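You operate a simulated robot arm through the tools that you are given. There is no shell and no other tool. Be economical: measure what you need, move in short steps, check, and stop when the job is done.

You are at the controls of a simulated robot arm. One attempt, no reset.

TASK
Fetch the green dye bottle and stand it on the orange oval.

Only the result counts: the job must be done as asked and must still hold three seconds after the hand-in. Knocking over, shifting, dropping, spilling or breaking anything else fails it.

THE ROBOT
A 7-joint arm with a two-finger parallel gripper, fixed in place. Base frame: the origin is at the foot of the arm, x ahead of it, y to its left, z up; the work surface is at about z = 0. Readings come in mm, degrees, newtons and seconds.
With the tool pointing down near the work surface it reaches from about 240 to 620 mm from the base axis. Its first joint turns from -66.0 to 66.0 degrees. Payload 2.6 kg.
Tool frame: the origin (TCP) lies between the finger pads and is the grasp point; the fingertips stand 30 mm ahead of it; z points along the fingers, y is the line along which they close. Largest opening 94 mm; finger width 28, thickness 10; the body of the gripper, 50 by 96 mm, starts 55 mm behind the TCP.
Orientation is told as [roll, pitch, yaw] about the base's x, y, z axes, in that order, counted from this pose: with the fingers straight down and closing along the base's y, the tool's x points along the base's -x, its y along +y and its z along -z.

THE INTERFACE
- The arm moves only by the tool arm_command. Its argument "plan" is a list of rows, each an object (a shift or turn left out is 0, a gripper value left out holds the last) with "delta_pos": the shift along the base's x, y, z in units of 50 mm (1.0 is 50 mm), a list of three; "twist": the turn about the base's z in units of 5 degrees (1.0 is 5 degrees); "grip": the opening, from 0 (shut) to 1 (fully open). In form: [{"delta_pos": [tx, ty, tz], "twist": twist, "grip": grip}, ...]. A call has 1 to 12 rows; each row shifts and turns the commanded pose from where the row before left it. A call with a number of a shift or a turn outside -1 to 1 is refused whole. Each row takes 0.2 s and may step no farther than 50 mm and 8.6 degrees from the row before; otherwise, or with a gripper value out of range, the whole call is refused. A pose out of reach is approached as far as the arm can. The call stops where the force on the tool passes 40 N (or 10 N more than at its start, if that is more) or the arm is blocked; 0.2 s more then pass. Each finger travels about 72 mm/s and halts on what it meets, pressing with about 28 N; the grip force reading is that of the motor and also rises with nothing between the fingers. The clock runs only during rows and for 0.2 s after the last one: add rows that do not move to give the fingers time. It gives the time, the measured TCP pose, the force on the tool (base axes), the opening and the grip force at its end, in the units of the frame above (readings bear some noise), and new pictures: "views" is both (left out), scene, wrist or none.
- Cameras (640 x 400 px; columns grow to the right, rows downward): "scene" is fixed at [18.1, 422.5, 560.5]; the picture's right is [-0.90, -0.43, 0.00], its down [-0.26, 0.55, -0.80] and it looks along [0.34, -0.72, -0.61] (base axes); focal length 349 px, centre (320, 200). "wrist" rides on the gripper at [-37, 0, -58] in the tool frame; the picture's right is [0.00, -1.00, 0.00], its down [0.97, 0.00, -0.24] and it looks along [0.24, 0.00, 0.97] (tool axes); focal length 218 px, centre (320, 200).
- probe_pixels(camera, pixels): for up to 12 pixels [column, row] of the newest picture of that camera ("zoom" is the newest enlarged one), the place [x, y, z] in the base frame of the surface seen there, good to about 2 mm. No time passes.
- inspect(camera, box): a new picture of the part [left, top, right, bottom] of that camera's present view, enlarged. No time passes.
- hand_in(): hands the job in; it is judged then, once.

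Go step by step. Measure first, check grasps and placings, and put right what went wrong. The budget is 60 turns and 120 pictures, counting those below and the enlarged ones. Unless the task says otherwise, let go and move clear before handing in, and close with one line.

The tools are called after "Request:" as a command line: name --argument value ..., lists and objects as JSON in quotes. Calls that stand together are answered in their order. arm_command: Moves the arm, as the interface text tells. Its arguments: {"type":"object","properties":{"plan":{"type":"array","items":{"type":"object","properties":{"delta_pos":{"type":"array","items":{"type":"number"}},"twist":{"type":"number"},"grip":{"type":"number"}}}},"views":{"type":"string","enum":["both","scene","wrist","none"]}},"required":["plan"]} The other tools are called the same way: probe_pixels (camera, pixels) gives the place of the surface under pixels of a picture; inspect (camera, box) takes an enlarged picture of a part of a camera's view; hand_in () hands the job in.

At the start:

```text
time: 0.0
ee_pos: [455.1, 21.7, 254.6]
ee_rot: [0.0, 0.1, 0.0]
ft_force: [0.0, -1.3, 0.0]
opening: 93.8
finger_force: 0.0
```

scene: 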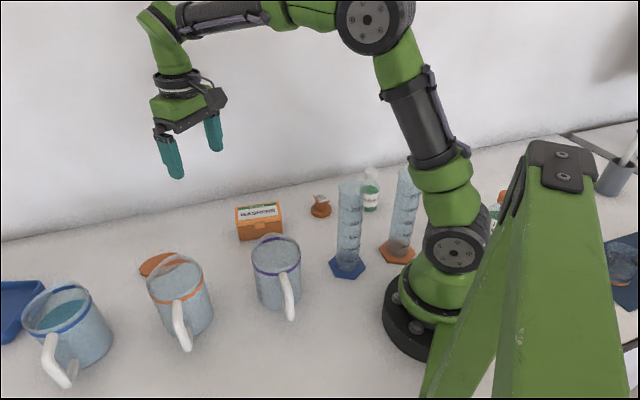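
wrist: 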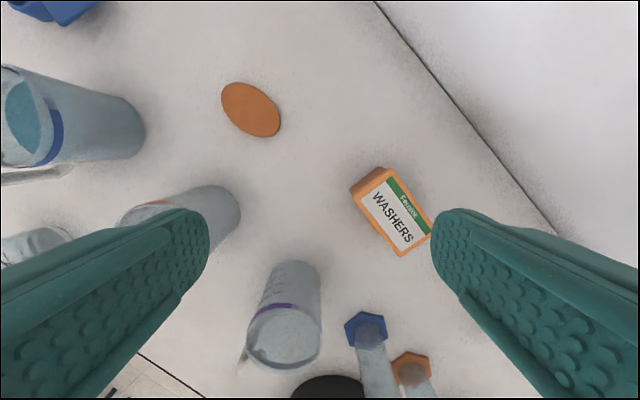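

The scene shows a bottle with a green label near (370,190) and another near (497,210), and the orange oval near (158,264). I'll enlarge these areas first.

Request:
inspect --camera "scene" --box '[300, 150, 460, 280]'

Request:
inspect --camera "scene" --box '[460, 120, 640, 320]'

Request:
inspect --camera "scene" --box '[100, 180, 340, 350]'

Request:
probe_pixels --camera "scene" --pixels '[[370, 173], [371, 190], [369, 206], [497, 197], [495, 210], [145, 268], [155, 262], [175, 258], [320, 200], [321, 212], [346, 268], [396, 252]]'

Request:
probe_pixels --camera "wrist" --pixels '[[251, 110], [222, 95], [280, 125], [236, 84], [265, 136], [241, 210], [300, 265], [368, 330], [410, 368], [350, 190], [375, 168], [405, 255]]'

```text
3.08 times, centred on (380, 215) of scene
```

zoom: 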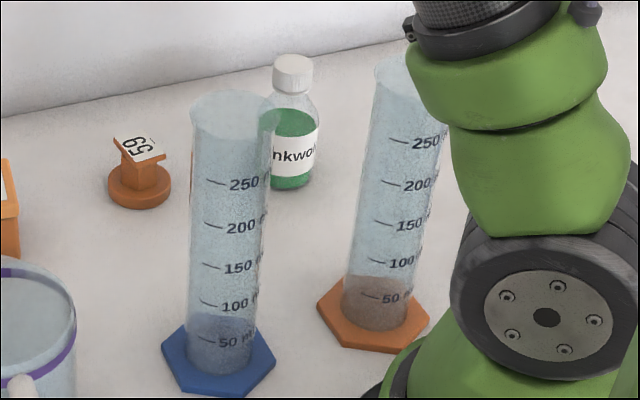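

```text
2.00 times, centred on (550, 220) of scene
```

zoom: 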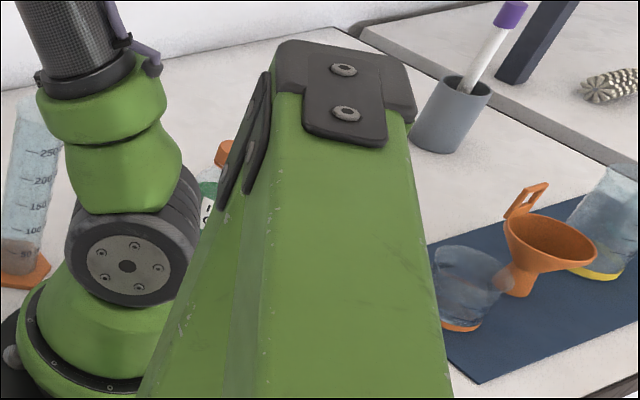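

```text
2.35 times, centred on (220, 265) of scene
```

zoom: 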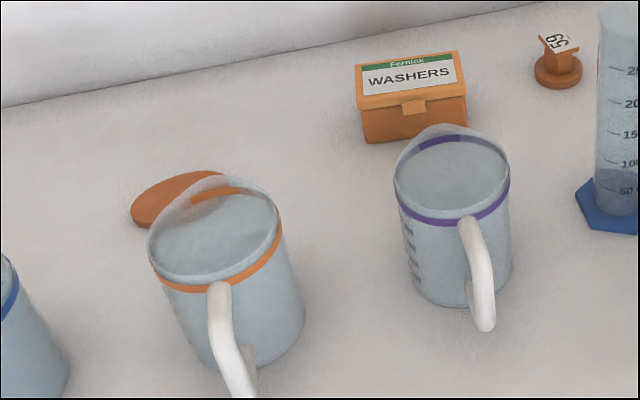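

```text
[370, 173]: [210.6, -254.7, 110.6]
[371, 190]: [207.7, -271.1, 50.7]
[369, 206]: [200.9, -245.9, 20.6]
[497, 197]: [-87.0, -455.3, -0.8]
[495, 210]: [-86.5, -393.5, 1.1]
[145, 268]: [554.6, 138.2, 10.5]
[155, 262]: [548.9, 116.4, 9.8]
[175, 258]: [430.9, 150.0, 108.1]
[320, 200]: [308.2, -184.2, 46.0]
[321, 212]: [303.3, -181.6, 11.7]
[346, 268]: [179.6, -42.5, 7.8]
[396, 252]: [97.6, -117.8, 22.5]
```

```text
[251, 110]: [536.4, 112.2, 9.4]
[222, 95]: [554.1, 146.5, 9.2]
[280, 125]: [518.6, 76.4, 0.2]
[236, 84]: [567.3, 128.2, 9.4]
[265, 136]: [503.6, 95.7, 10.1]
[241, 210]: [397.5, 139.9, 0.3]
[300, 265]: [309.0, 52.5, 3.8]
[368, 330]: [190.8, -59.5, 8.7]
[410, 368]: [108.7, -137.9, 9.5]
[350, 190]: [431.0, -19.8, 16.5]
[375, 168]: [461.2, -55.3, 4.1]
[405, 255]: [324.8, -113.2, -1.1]
```

The bottle with green liquid and an "Inkwo…" label stands near (207,-262), with its top at z≈112. The oval's centre is near (536,112), with its top at z≈9.4. I'll move high toward the bottle and measure it from the wrist.

Request:
arm_command --plan '[{"delta_pos": [-0.54, -0.6, 0], "grip": 1}, {"delta_pos": [-0.54, -0.6, 0]}, {"delta_pos": [-0.54, -0.6, 0]}, {"delta_pos": [-0.54, -0.6, 0]}, {"delta_pos": [-0.54, -0.6, 0]}, {"delta_pos": [-0.54, -0.6, 0]}, {"delta_pos": [-0.54, -0.6, 0]}, {"delta_pos": [0, 0, 0]}]'

```text
time: 1.8
ee_pos: [264.9, -187.9, 255.2]
ee_rot: [0.1, -0.1, 0.1]
ft_force: [0.2, -0.2, 0.9]
opening: 93.9
finger_force: 0.0
```

scene: 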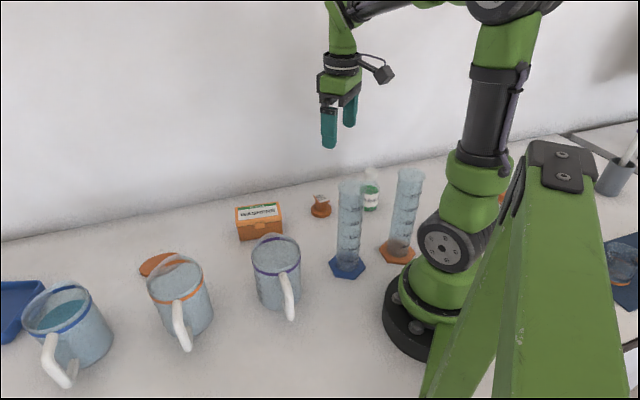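
wrist: 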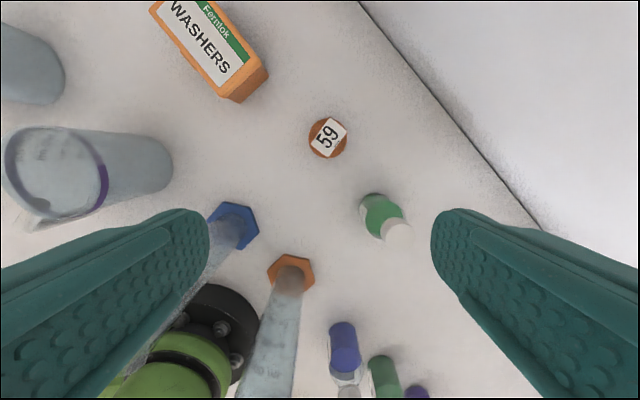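

The wrist view shows more bottles: blue at (342,345), another green at (385,375) and purple at (415,390). I'll look closer to tell the two green ones apart.

Request:
inspect --camera "wrist" --box '[300, 300, 460, 400]'

Request:
probe_pixels --camera "wrist" --pixels '[[398, 232], [382, 212], [366, 200], [404, 226], [390, 236], [342, 335], [385, 370], [385, 390], [415, 390], [348, 392], [340, 360]]'

Request:
inspect --camera "scene" --box '[480, 160, 540, 240]'

Request:
inspect --camera "wrist" --box '[340, 170, 440, 260]'

```text
4.00 times, centred on (380, 350) of wrist
```

zoom: 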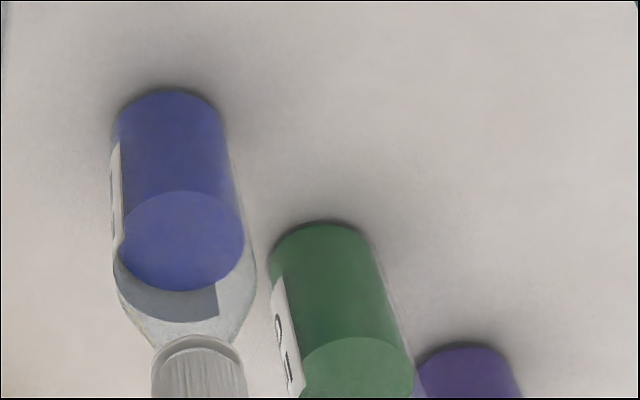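

```text
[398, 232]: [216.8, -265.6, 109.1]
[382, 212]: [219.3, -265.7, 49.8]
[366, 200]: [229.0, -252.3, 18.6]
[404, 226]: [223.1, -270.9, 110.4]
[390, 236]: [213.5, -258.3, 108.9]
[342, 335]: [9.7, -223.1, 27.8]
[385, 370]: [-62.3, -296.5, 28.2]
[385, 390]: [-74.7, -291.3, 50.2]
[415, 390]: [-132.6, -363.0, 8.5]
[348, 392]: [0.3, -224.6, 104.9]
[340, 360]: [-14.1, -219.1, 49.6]
```

```text
5.00 times, centred on (510, 200) of scene
```

zoom: 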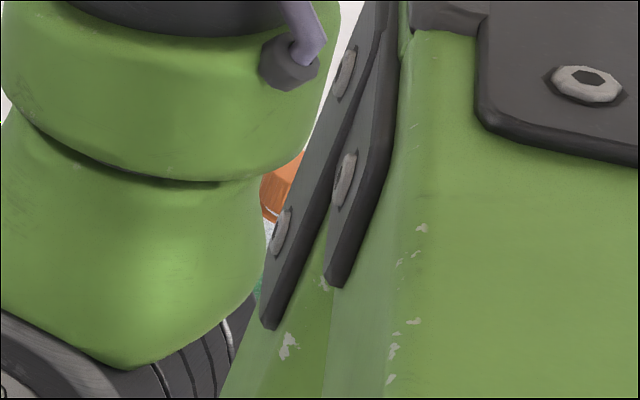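

```text
4.44 times, centred on (390, 215) of wrist
```

zoom: 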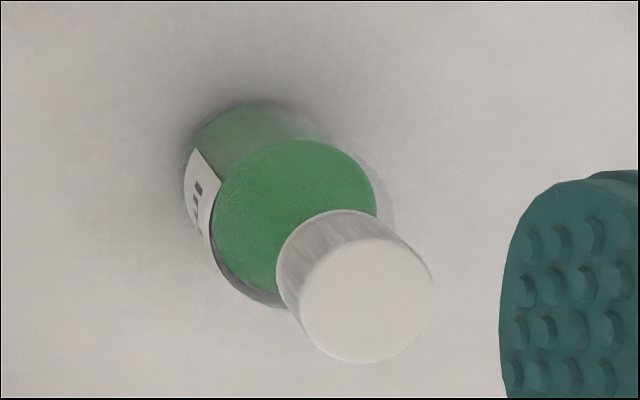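

The second green bottle, near (-70,-292), has an orange cap and lies outside the arm's reach. The Inkwo… bottle has its cap centre near (218,-265). I'll move above it and lower partway.

Request:
arm_command --plan '[{"delta_pos": [-0.475, -0.764, 0], "grip": 1}, {"delta_pos": [-0.475, -0.764, 0]}, {"delta_pos": [0, 0, -0.6]}, {"delta_pos": [0, 0, -0.6]}, {"delta_pos": [0, 0, -0.6]}, {"delta_pos": [0, 0, 0]}]'

Request:
inspect --camera "scene" --box '[330, 100, 420, 220]'

```text
time: 3.2
ee_pos: [219.7, -263.7, 164.4]
ee_rot: [0.0, -0.1, 0.0]
ft_force: [-0.7, -1.2, -0.9]
opening: 94.0
finger_force: 0.1
```

scene: 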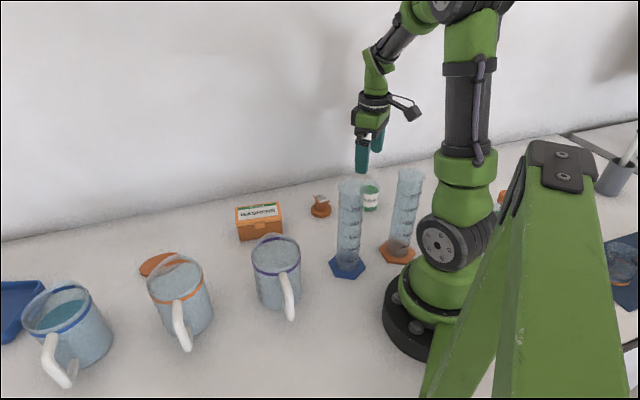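
wrist: 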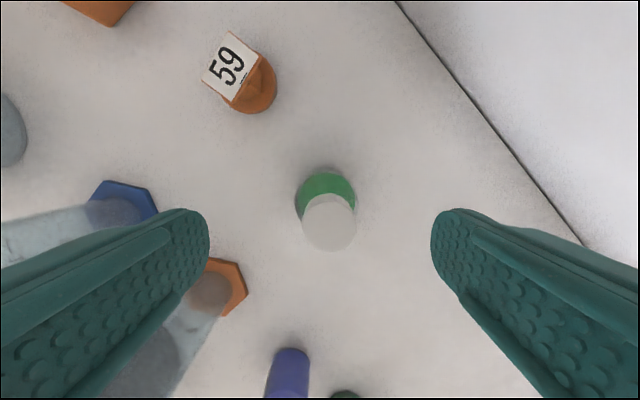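

```text
3.33 times, centred on (375, 160) of scene
```

zoom: 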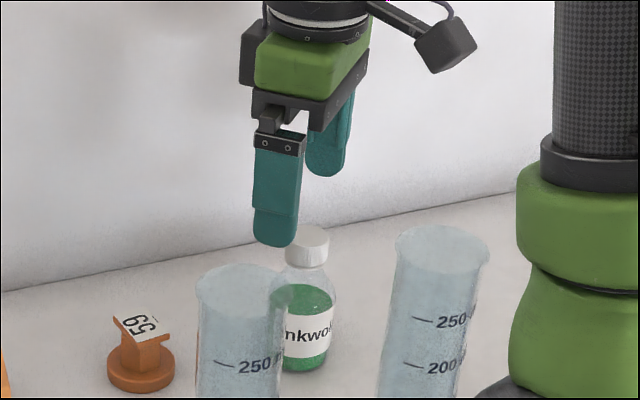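

The cap sits at (329,222) in the wrist view, slightly right of centre, so I'll probe it to refine the alignment.

Request:
probe_pixels --camera "wrist" --pixels '[[329, 228], [303, 228], [354, 228], [329, 246], [329, 212], [298, 200], [355, 200], [326, 175], [300, 212], [356, 212]]'

```text
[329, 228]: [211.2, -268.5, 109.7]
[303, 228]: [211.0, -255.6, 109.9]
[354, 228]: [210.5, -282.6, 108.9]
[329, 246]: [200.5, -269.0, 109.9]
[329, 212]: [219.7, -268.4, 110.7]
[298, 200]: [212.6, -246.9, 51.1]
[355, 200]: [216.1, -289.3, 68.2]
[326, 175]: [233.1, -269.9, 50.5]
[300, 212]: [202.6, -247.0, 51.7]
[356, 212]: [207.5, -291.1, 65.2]
```

The bottle's centre is at (211,-269) with a body about 44 mm wide. I'll correct, lower to z≈68 and close.

Request:
arm_command --plan '[{"delta_pos": [-0.17, -0.1, 0]}, {"delta_pos": [0, 0, -0.48]}, {"delta_pos": [0, 0, -0.48]}, {"delta_pos": [0, 0, -0.48]}, {"delta_pos": [0, 0, -0.48]}, {"delta_pos": [0, 0, 0]}, {"grip": 0.6}, {"grip": 0.3}, {"grip": 0.3}, {"grip": 0.3}]'

```text
time: 5.4
ee_pos: [210.7, -270.4, 71.4]
ee_rot: [-0.1, 0.0, 0.0]
ft_force: [-1.1, 0.1, 0.4]
opening: 48.1
finger_force: 27.7
```

scene: 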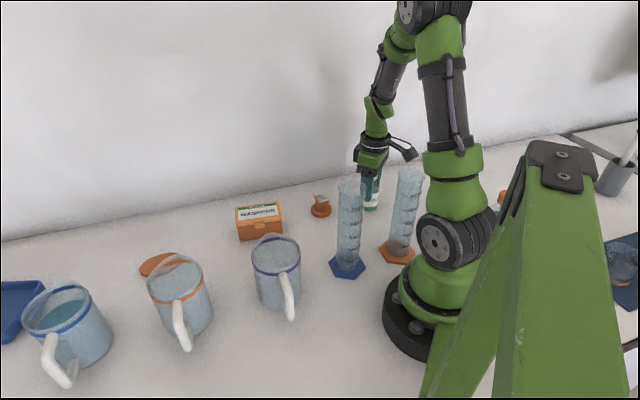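
wrist: 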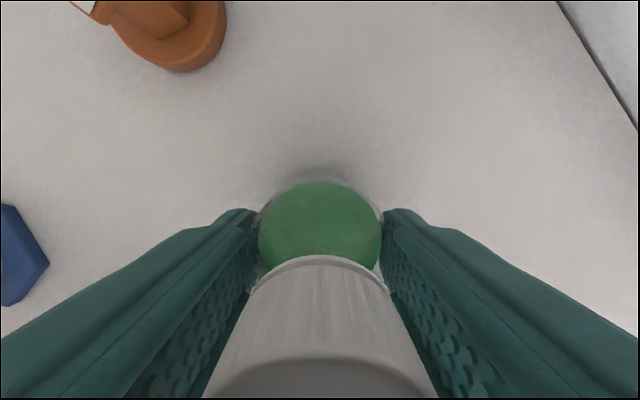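

The fingers hold the bottle at 48 mm and 28 N. I'll lift gently and check.

Request:
arm_command --plan '[{"delta_pos": [0, 0, 0.2]}, {"delta_pos": [0, 0, 0.4]}, {"delta_pos": [0, 0, 0.6]}, {"delta_pos": [0, 0, 0.6]}, {"delta_pos": [0, 0, 0.6]}, {"delta_pos": [0, 0, 0.6]}, {"delta_pos": [0, 0, 0.6]}, {"delta_pos": [0, 0, 0.4]}, {"delta_pos": [0, 0, 0]}]'

Request:
inspect --camera "scene" --box '[320, 60, 440, 200]'

```text
time: 7.4
ee_pos: [209.8, -268.7, 270.1]
ee_rot: [0.0, 0.0, 0.0]
ft_force: [-0.7, 0.0, -1.9]
opening: 48.4
finger_force: 28.4
```

scene: 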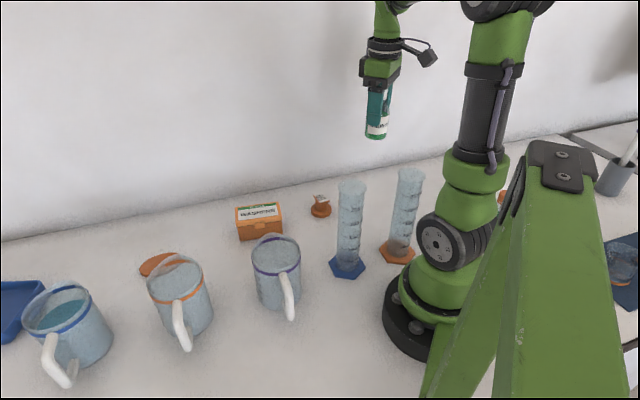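
wrist: 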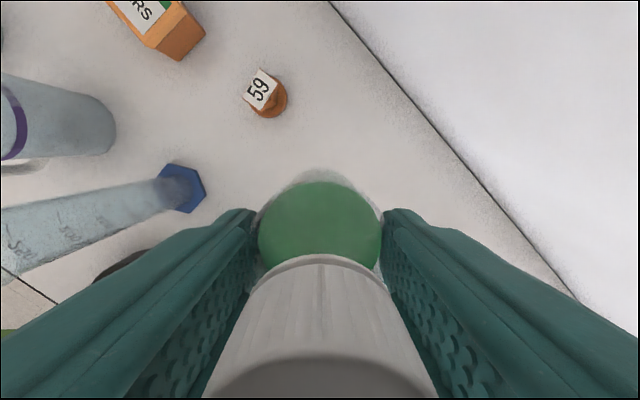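

```text
2.86 times, centred on (380, 130) of scene
```

zoom: 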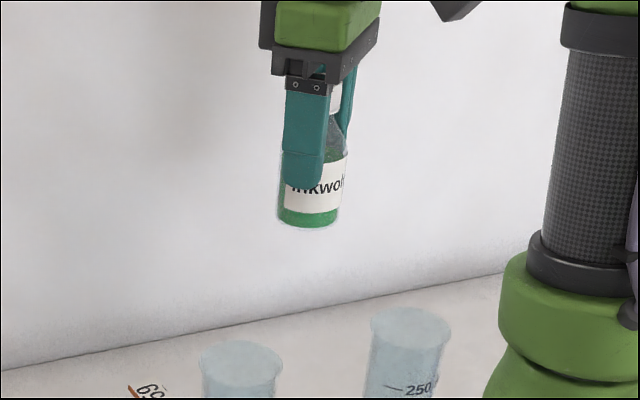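

The bottle is held upright and lifted. I'll carry it back along the same high path toward the oval.

Request:
arm_command --plan '[{"delta_pos": [0.3, 0.36, 0]}, {"delta_pos": [0.5, 0.6, 0]}, {"delta_pos": [0.5, 0.6, 0]}, {"delta_pos": [0.5, 0.6, 0]}, {"delta_pos": [0.5, 0.6, 0]}, {"delta_pos": [0.5, 0.6, 0]}, {"delta_pos": [0.5, 0.6, 0]}, {"delta_pos": [0.5, 0.6, 0]}, {"delta_pos": [0.5, 0.6, 0]}, {"delta_pos": [0.5, 0.5, 0]}, {"delta_pos": [0.4, 0.4, 0]}, {"delta_pos": [0, 0, 0]}]'

```text
time: 10.0
ee_pos: [470.6, 34.8, 268.9]
ee_rot: [0.0, 0.1, 0.0]
ft_force: [-0.3, 0.8, -1.1]
opening: 48.4
finger_force: 28.5
```

scene: 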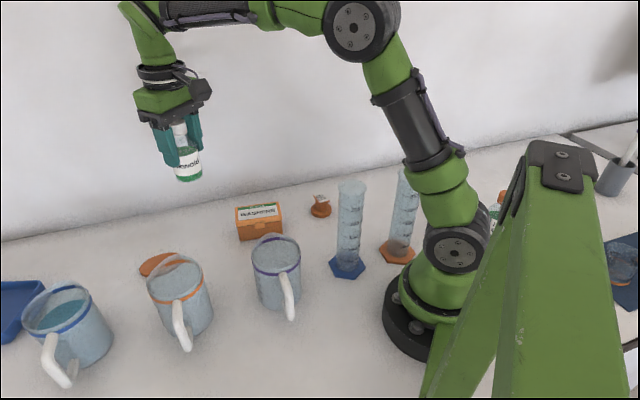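
wrist: 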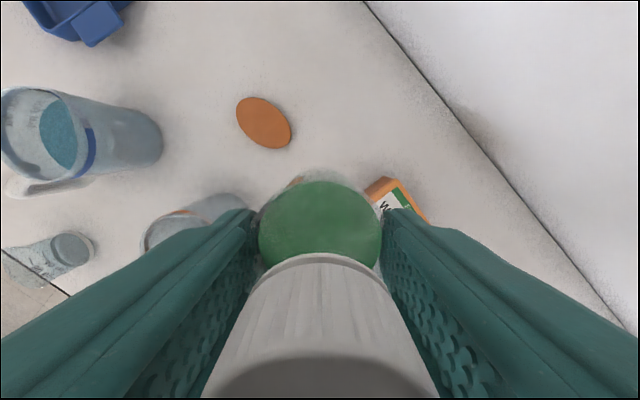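

The oval is clear at (264,123) and the orange mug's rim lies near (185,215). I'll measure the oval's outline and the mug's edges.

Request:
probe_pixels --camera "wrist" --pixels '[[264, 123], [238, 108], [290, 138], [247, 98], [278, 148], [236, 118], [291, 128], [260, 98], [268, 148]]'

Request:
probe_pixels --camera "scene" --pixels '[[163, 262], [182, 256], [192, 258], [202, 272], [150, 277], [150, 290], [148, 282], [180, 335], [165, 325], [210, 320], [212, 310]]'

Request:
inspect --camera "wrist" --box '[130, 80, 310, 260]'

```text
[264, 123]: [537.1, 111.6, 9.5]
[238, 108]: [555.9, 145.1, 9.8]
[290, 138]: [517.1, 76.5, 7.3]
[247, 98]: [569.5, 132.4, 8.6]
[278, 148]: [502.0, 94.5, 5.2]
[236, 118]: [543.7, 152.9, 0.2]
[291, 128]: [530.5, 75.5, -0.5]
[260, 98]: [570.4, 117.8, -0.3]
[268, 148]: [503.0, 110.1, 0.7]
```

```text
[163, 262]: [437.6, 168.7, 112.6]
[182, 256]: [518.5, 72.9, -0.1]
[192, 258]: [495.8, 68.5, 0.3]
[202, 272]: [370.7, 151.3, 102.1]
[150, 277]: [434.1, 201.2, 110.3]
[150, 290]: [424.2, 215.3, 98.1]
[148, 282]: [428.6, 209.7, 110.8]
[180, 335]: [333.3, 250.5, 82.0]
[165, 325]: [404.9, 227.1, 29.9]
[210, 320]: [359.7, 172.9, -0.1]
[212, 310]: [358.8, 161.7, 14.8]
```

```text
2.22 times, centred on (220, 170) of wrist
```

zoom: 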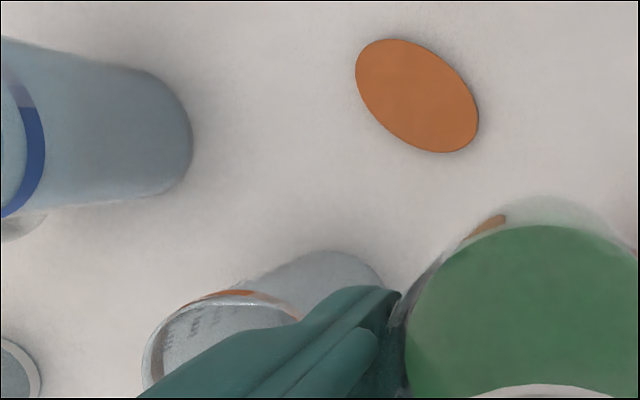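

The oval's centre is (536,111.5), with its top at 9.5 mm, and the mugs are well clear. I'll move over it and lower to leave about 20 mm of gap.

Request:
arm_command --plan '[{"delta_pos": [0.44, 0.515, 0]}, {"delta_pos": [0.44, 0.515, 0]}, {"delta_pos": [0.44, 0.515, 0]}, {"delta_pos": [0, 0, -0.6]}, {"delta_pos": [0, 0, -0.6]}, {"delta_pos": [0, 0, -0.6]}, {"delta_pos": [0, 0, -0.6]}, {"delta_pos": [0, 0, -0.6]}, {"delta_pos": [0, 0, -0.4]}, {"delta_pos": [0, 0, 0]}]'

Request:
inspect --camera "scene" --box '[100, 180, 240, 300]'

```text
time: 12.2
ee_pos: [536.0, 110.4, 98.5]
ee_rot: [-0.1, 0.0, 0.0]
ft_force: [1.0, 1.3, -1.8]
opening: 48.2
finger_force: 27.8
```

scene: 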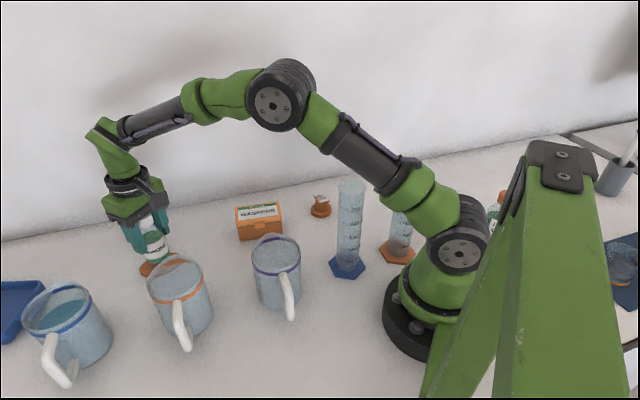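
wrist: 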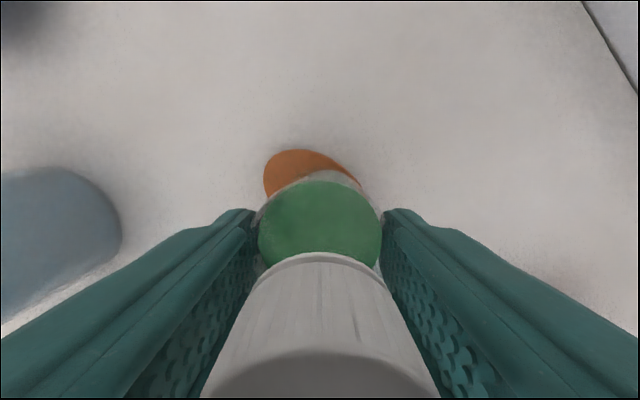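

```text
3.33 times, centred on (170, 240) of scene
```

zoom: 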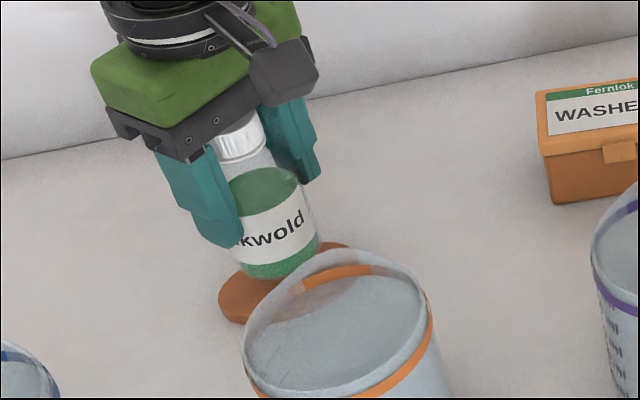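

The bottle is over the oval with about 19 mm to go. I'll lower to about 82 mm and then check the force.

Request:
arm_command --plan '[{"delta_pos": [0, 0.02, -0.14]}, {"delta_pos": [0, 0, -0.12]}, {"delta_pos": [0, 0, -0.06]}, {"delta_pos": [0, 0, 0]}]' --views "none"

```text
time: 13.2
ee_pos: [536.6, 112.4, 83.3]
ee_rot: [-0.1, -0.1, 0.1]
ft_force: [0.3, 0.7, -1.1]
opening: 48.1
finger_force: 28.2
```

There is no contact yet at 83 mm, so I'll take finer steps down.

Request:
arm_command --plan '[{"delta_pos": [0, 0, -0.03]}, {"delta_pos": [0, 0, -0.02]}, {"delta_pos": [0, 0, 0]}]' --views "none"

```text
time: 14.0
ee_pos: [536.3, 111.6, 81.3]
ee_rot: [0.0, 0.0, 0.0]
ft_force: [-0.1, 0.0, -0.7]
opening: 48.1
finger_force: 28.1
```

Request:
arm_command --plan '[{"delta_pos": [0, 0, -0.02]}, {"delta_pos": [0, 0, -0.02]}, {"delta_pos": [0, 0, 0]}]' --views "scene"

Request:
inspect --camera "scene" --box '[120, 210, 210, 290]'

```text
time: 14.8
ee_pos: [536.7, 112.0, 80.3]
ee_rot: [0.0, -0.1, 0.0]
ft_force: [-0.4, -1.5, 4.4]
opening: 48.3
finger_force: 28.2
```

scene: 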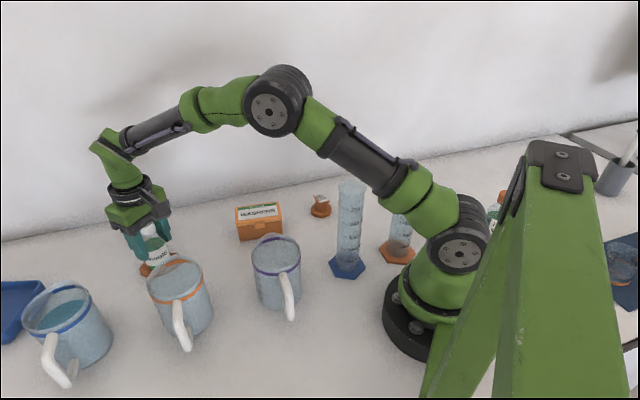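

```text
5.00 times, centred on (165, 250) of scene
```

zoom: 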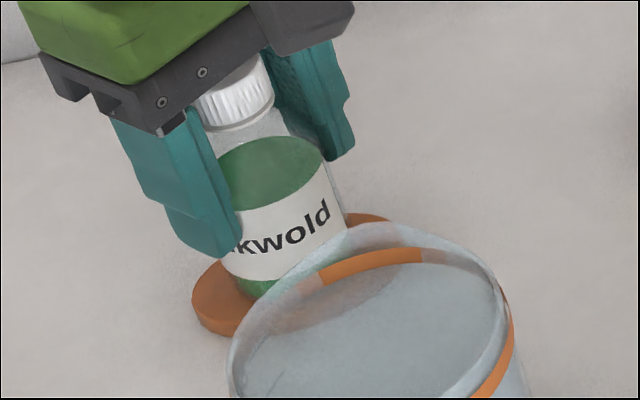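

Contact shows as a vertical force of about +5 N, so the bottle is resting on the oval. I'll open gently and rise straight up.

Request:
arm_command --plan '[{"grip": 0.6}, {"grip": 0.75}, {"grip": 0.85}, {"grip": 0.85}, {"delta_pos": [0, 0, 0.3]}, {"delta_pos": [0, 0, 0.6]}, {"delta_pos": [0, 0, 0.8]}, {"delta_pos": [0, 0, 0.8]}, {"delta_pos": [0, 0, 0.8]}, {"delta_pos": [0, 0, 0]}]'

Request:
inspect --camera "scene" --box '[100, 180, 240, 300]'

```text
time: 17.0
ee_pos: [536.2, 111.4, 243.2]
ee_rot: [0.0, -0.1, -0.1]
ft_force: [-0.1, 0.1, -0.9]
opening: 80.0
finger_force: 0.1
```

scene: 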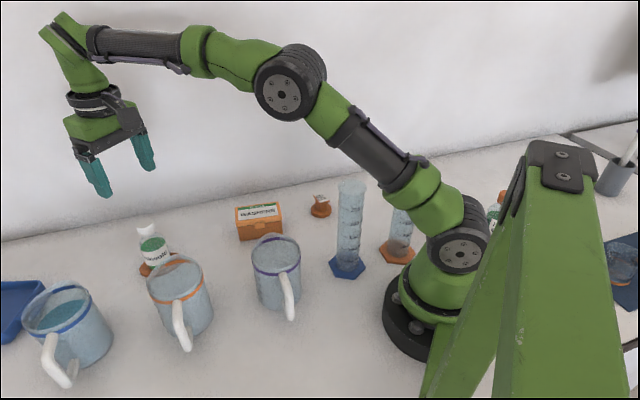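
wrist: 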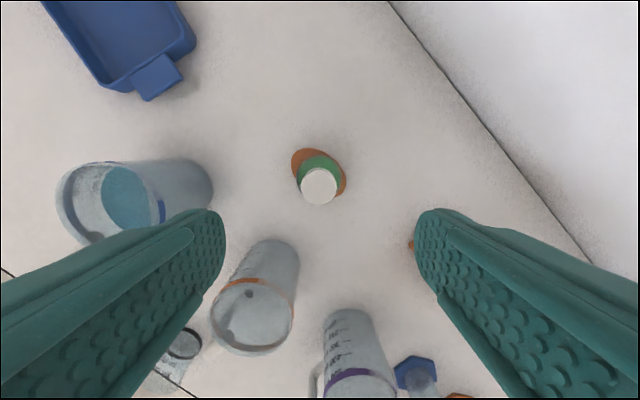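

```text
3.33 times, centred on (170, 240) of scene
```

zoom: 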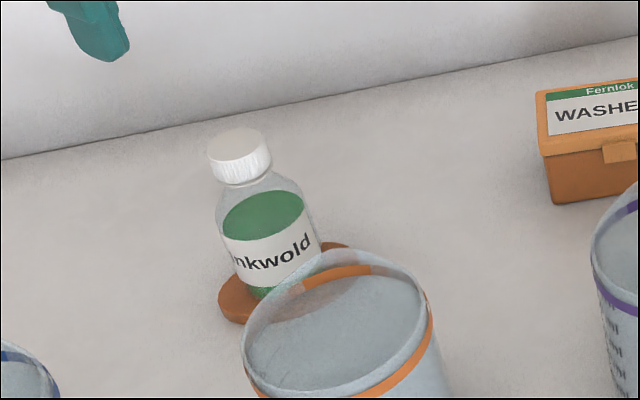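

The bottle stands upright in the middle of the oval (wrist view at (318,180)), the gripper is clear and nothing else has moved, so I'm handing in.

Request:
hand_in

```text
The job is handed in.
```

The green "Inkwold" bottle is standing upright on the orange oval; the gripper is clear and nothing else was disturbed. A second green bottle with an orange cap was out of the arm's reach and I couldn't read its label, so I took the Inkwold one as the dye bottle.
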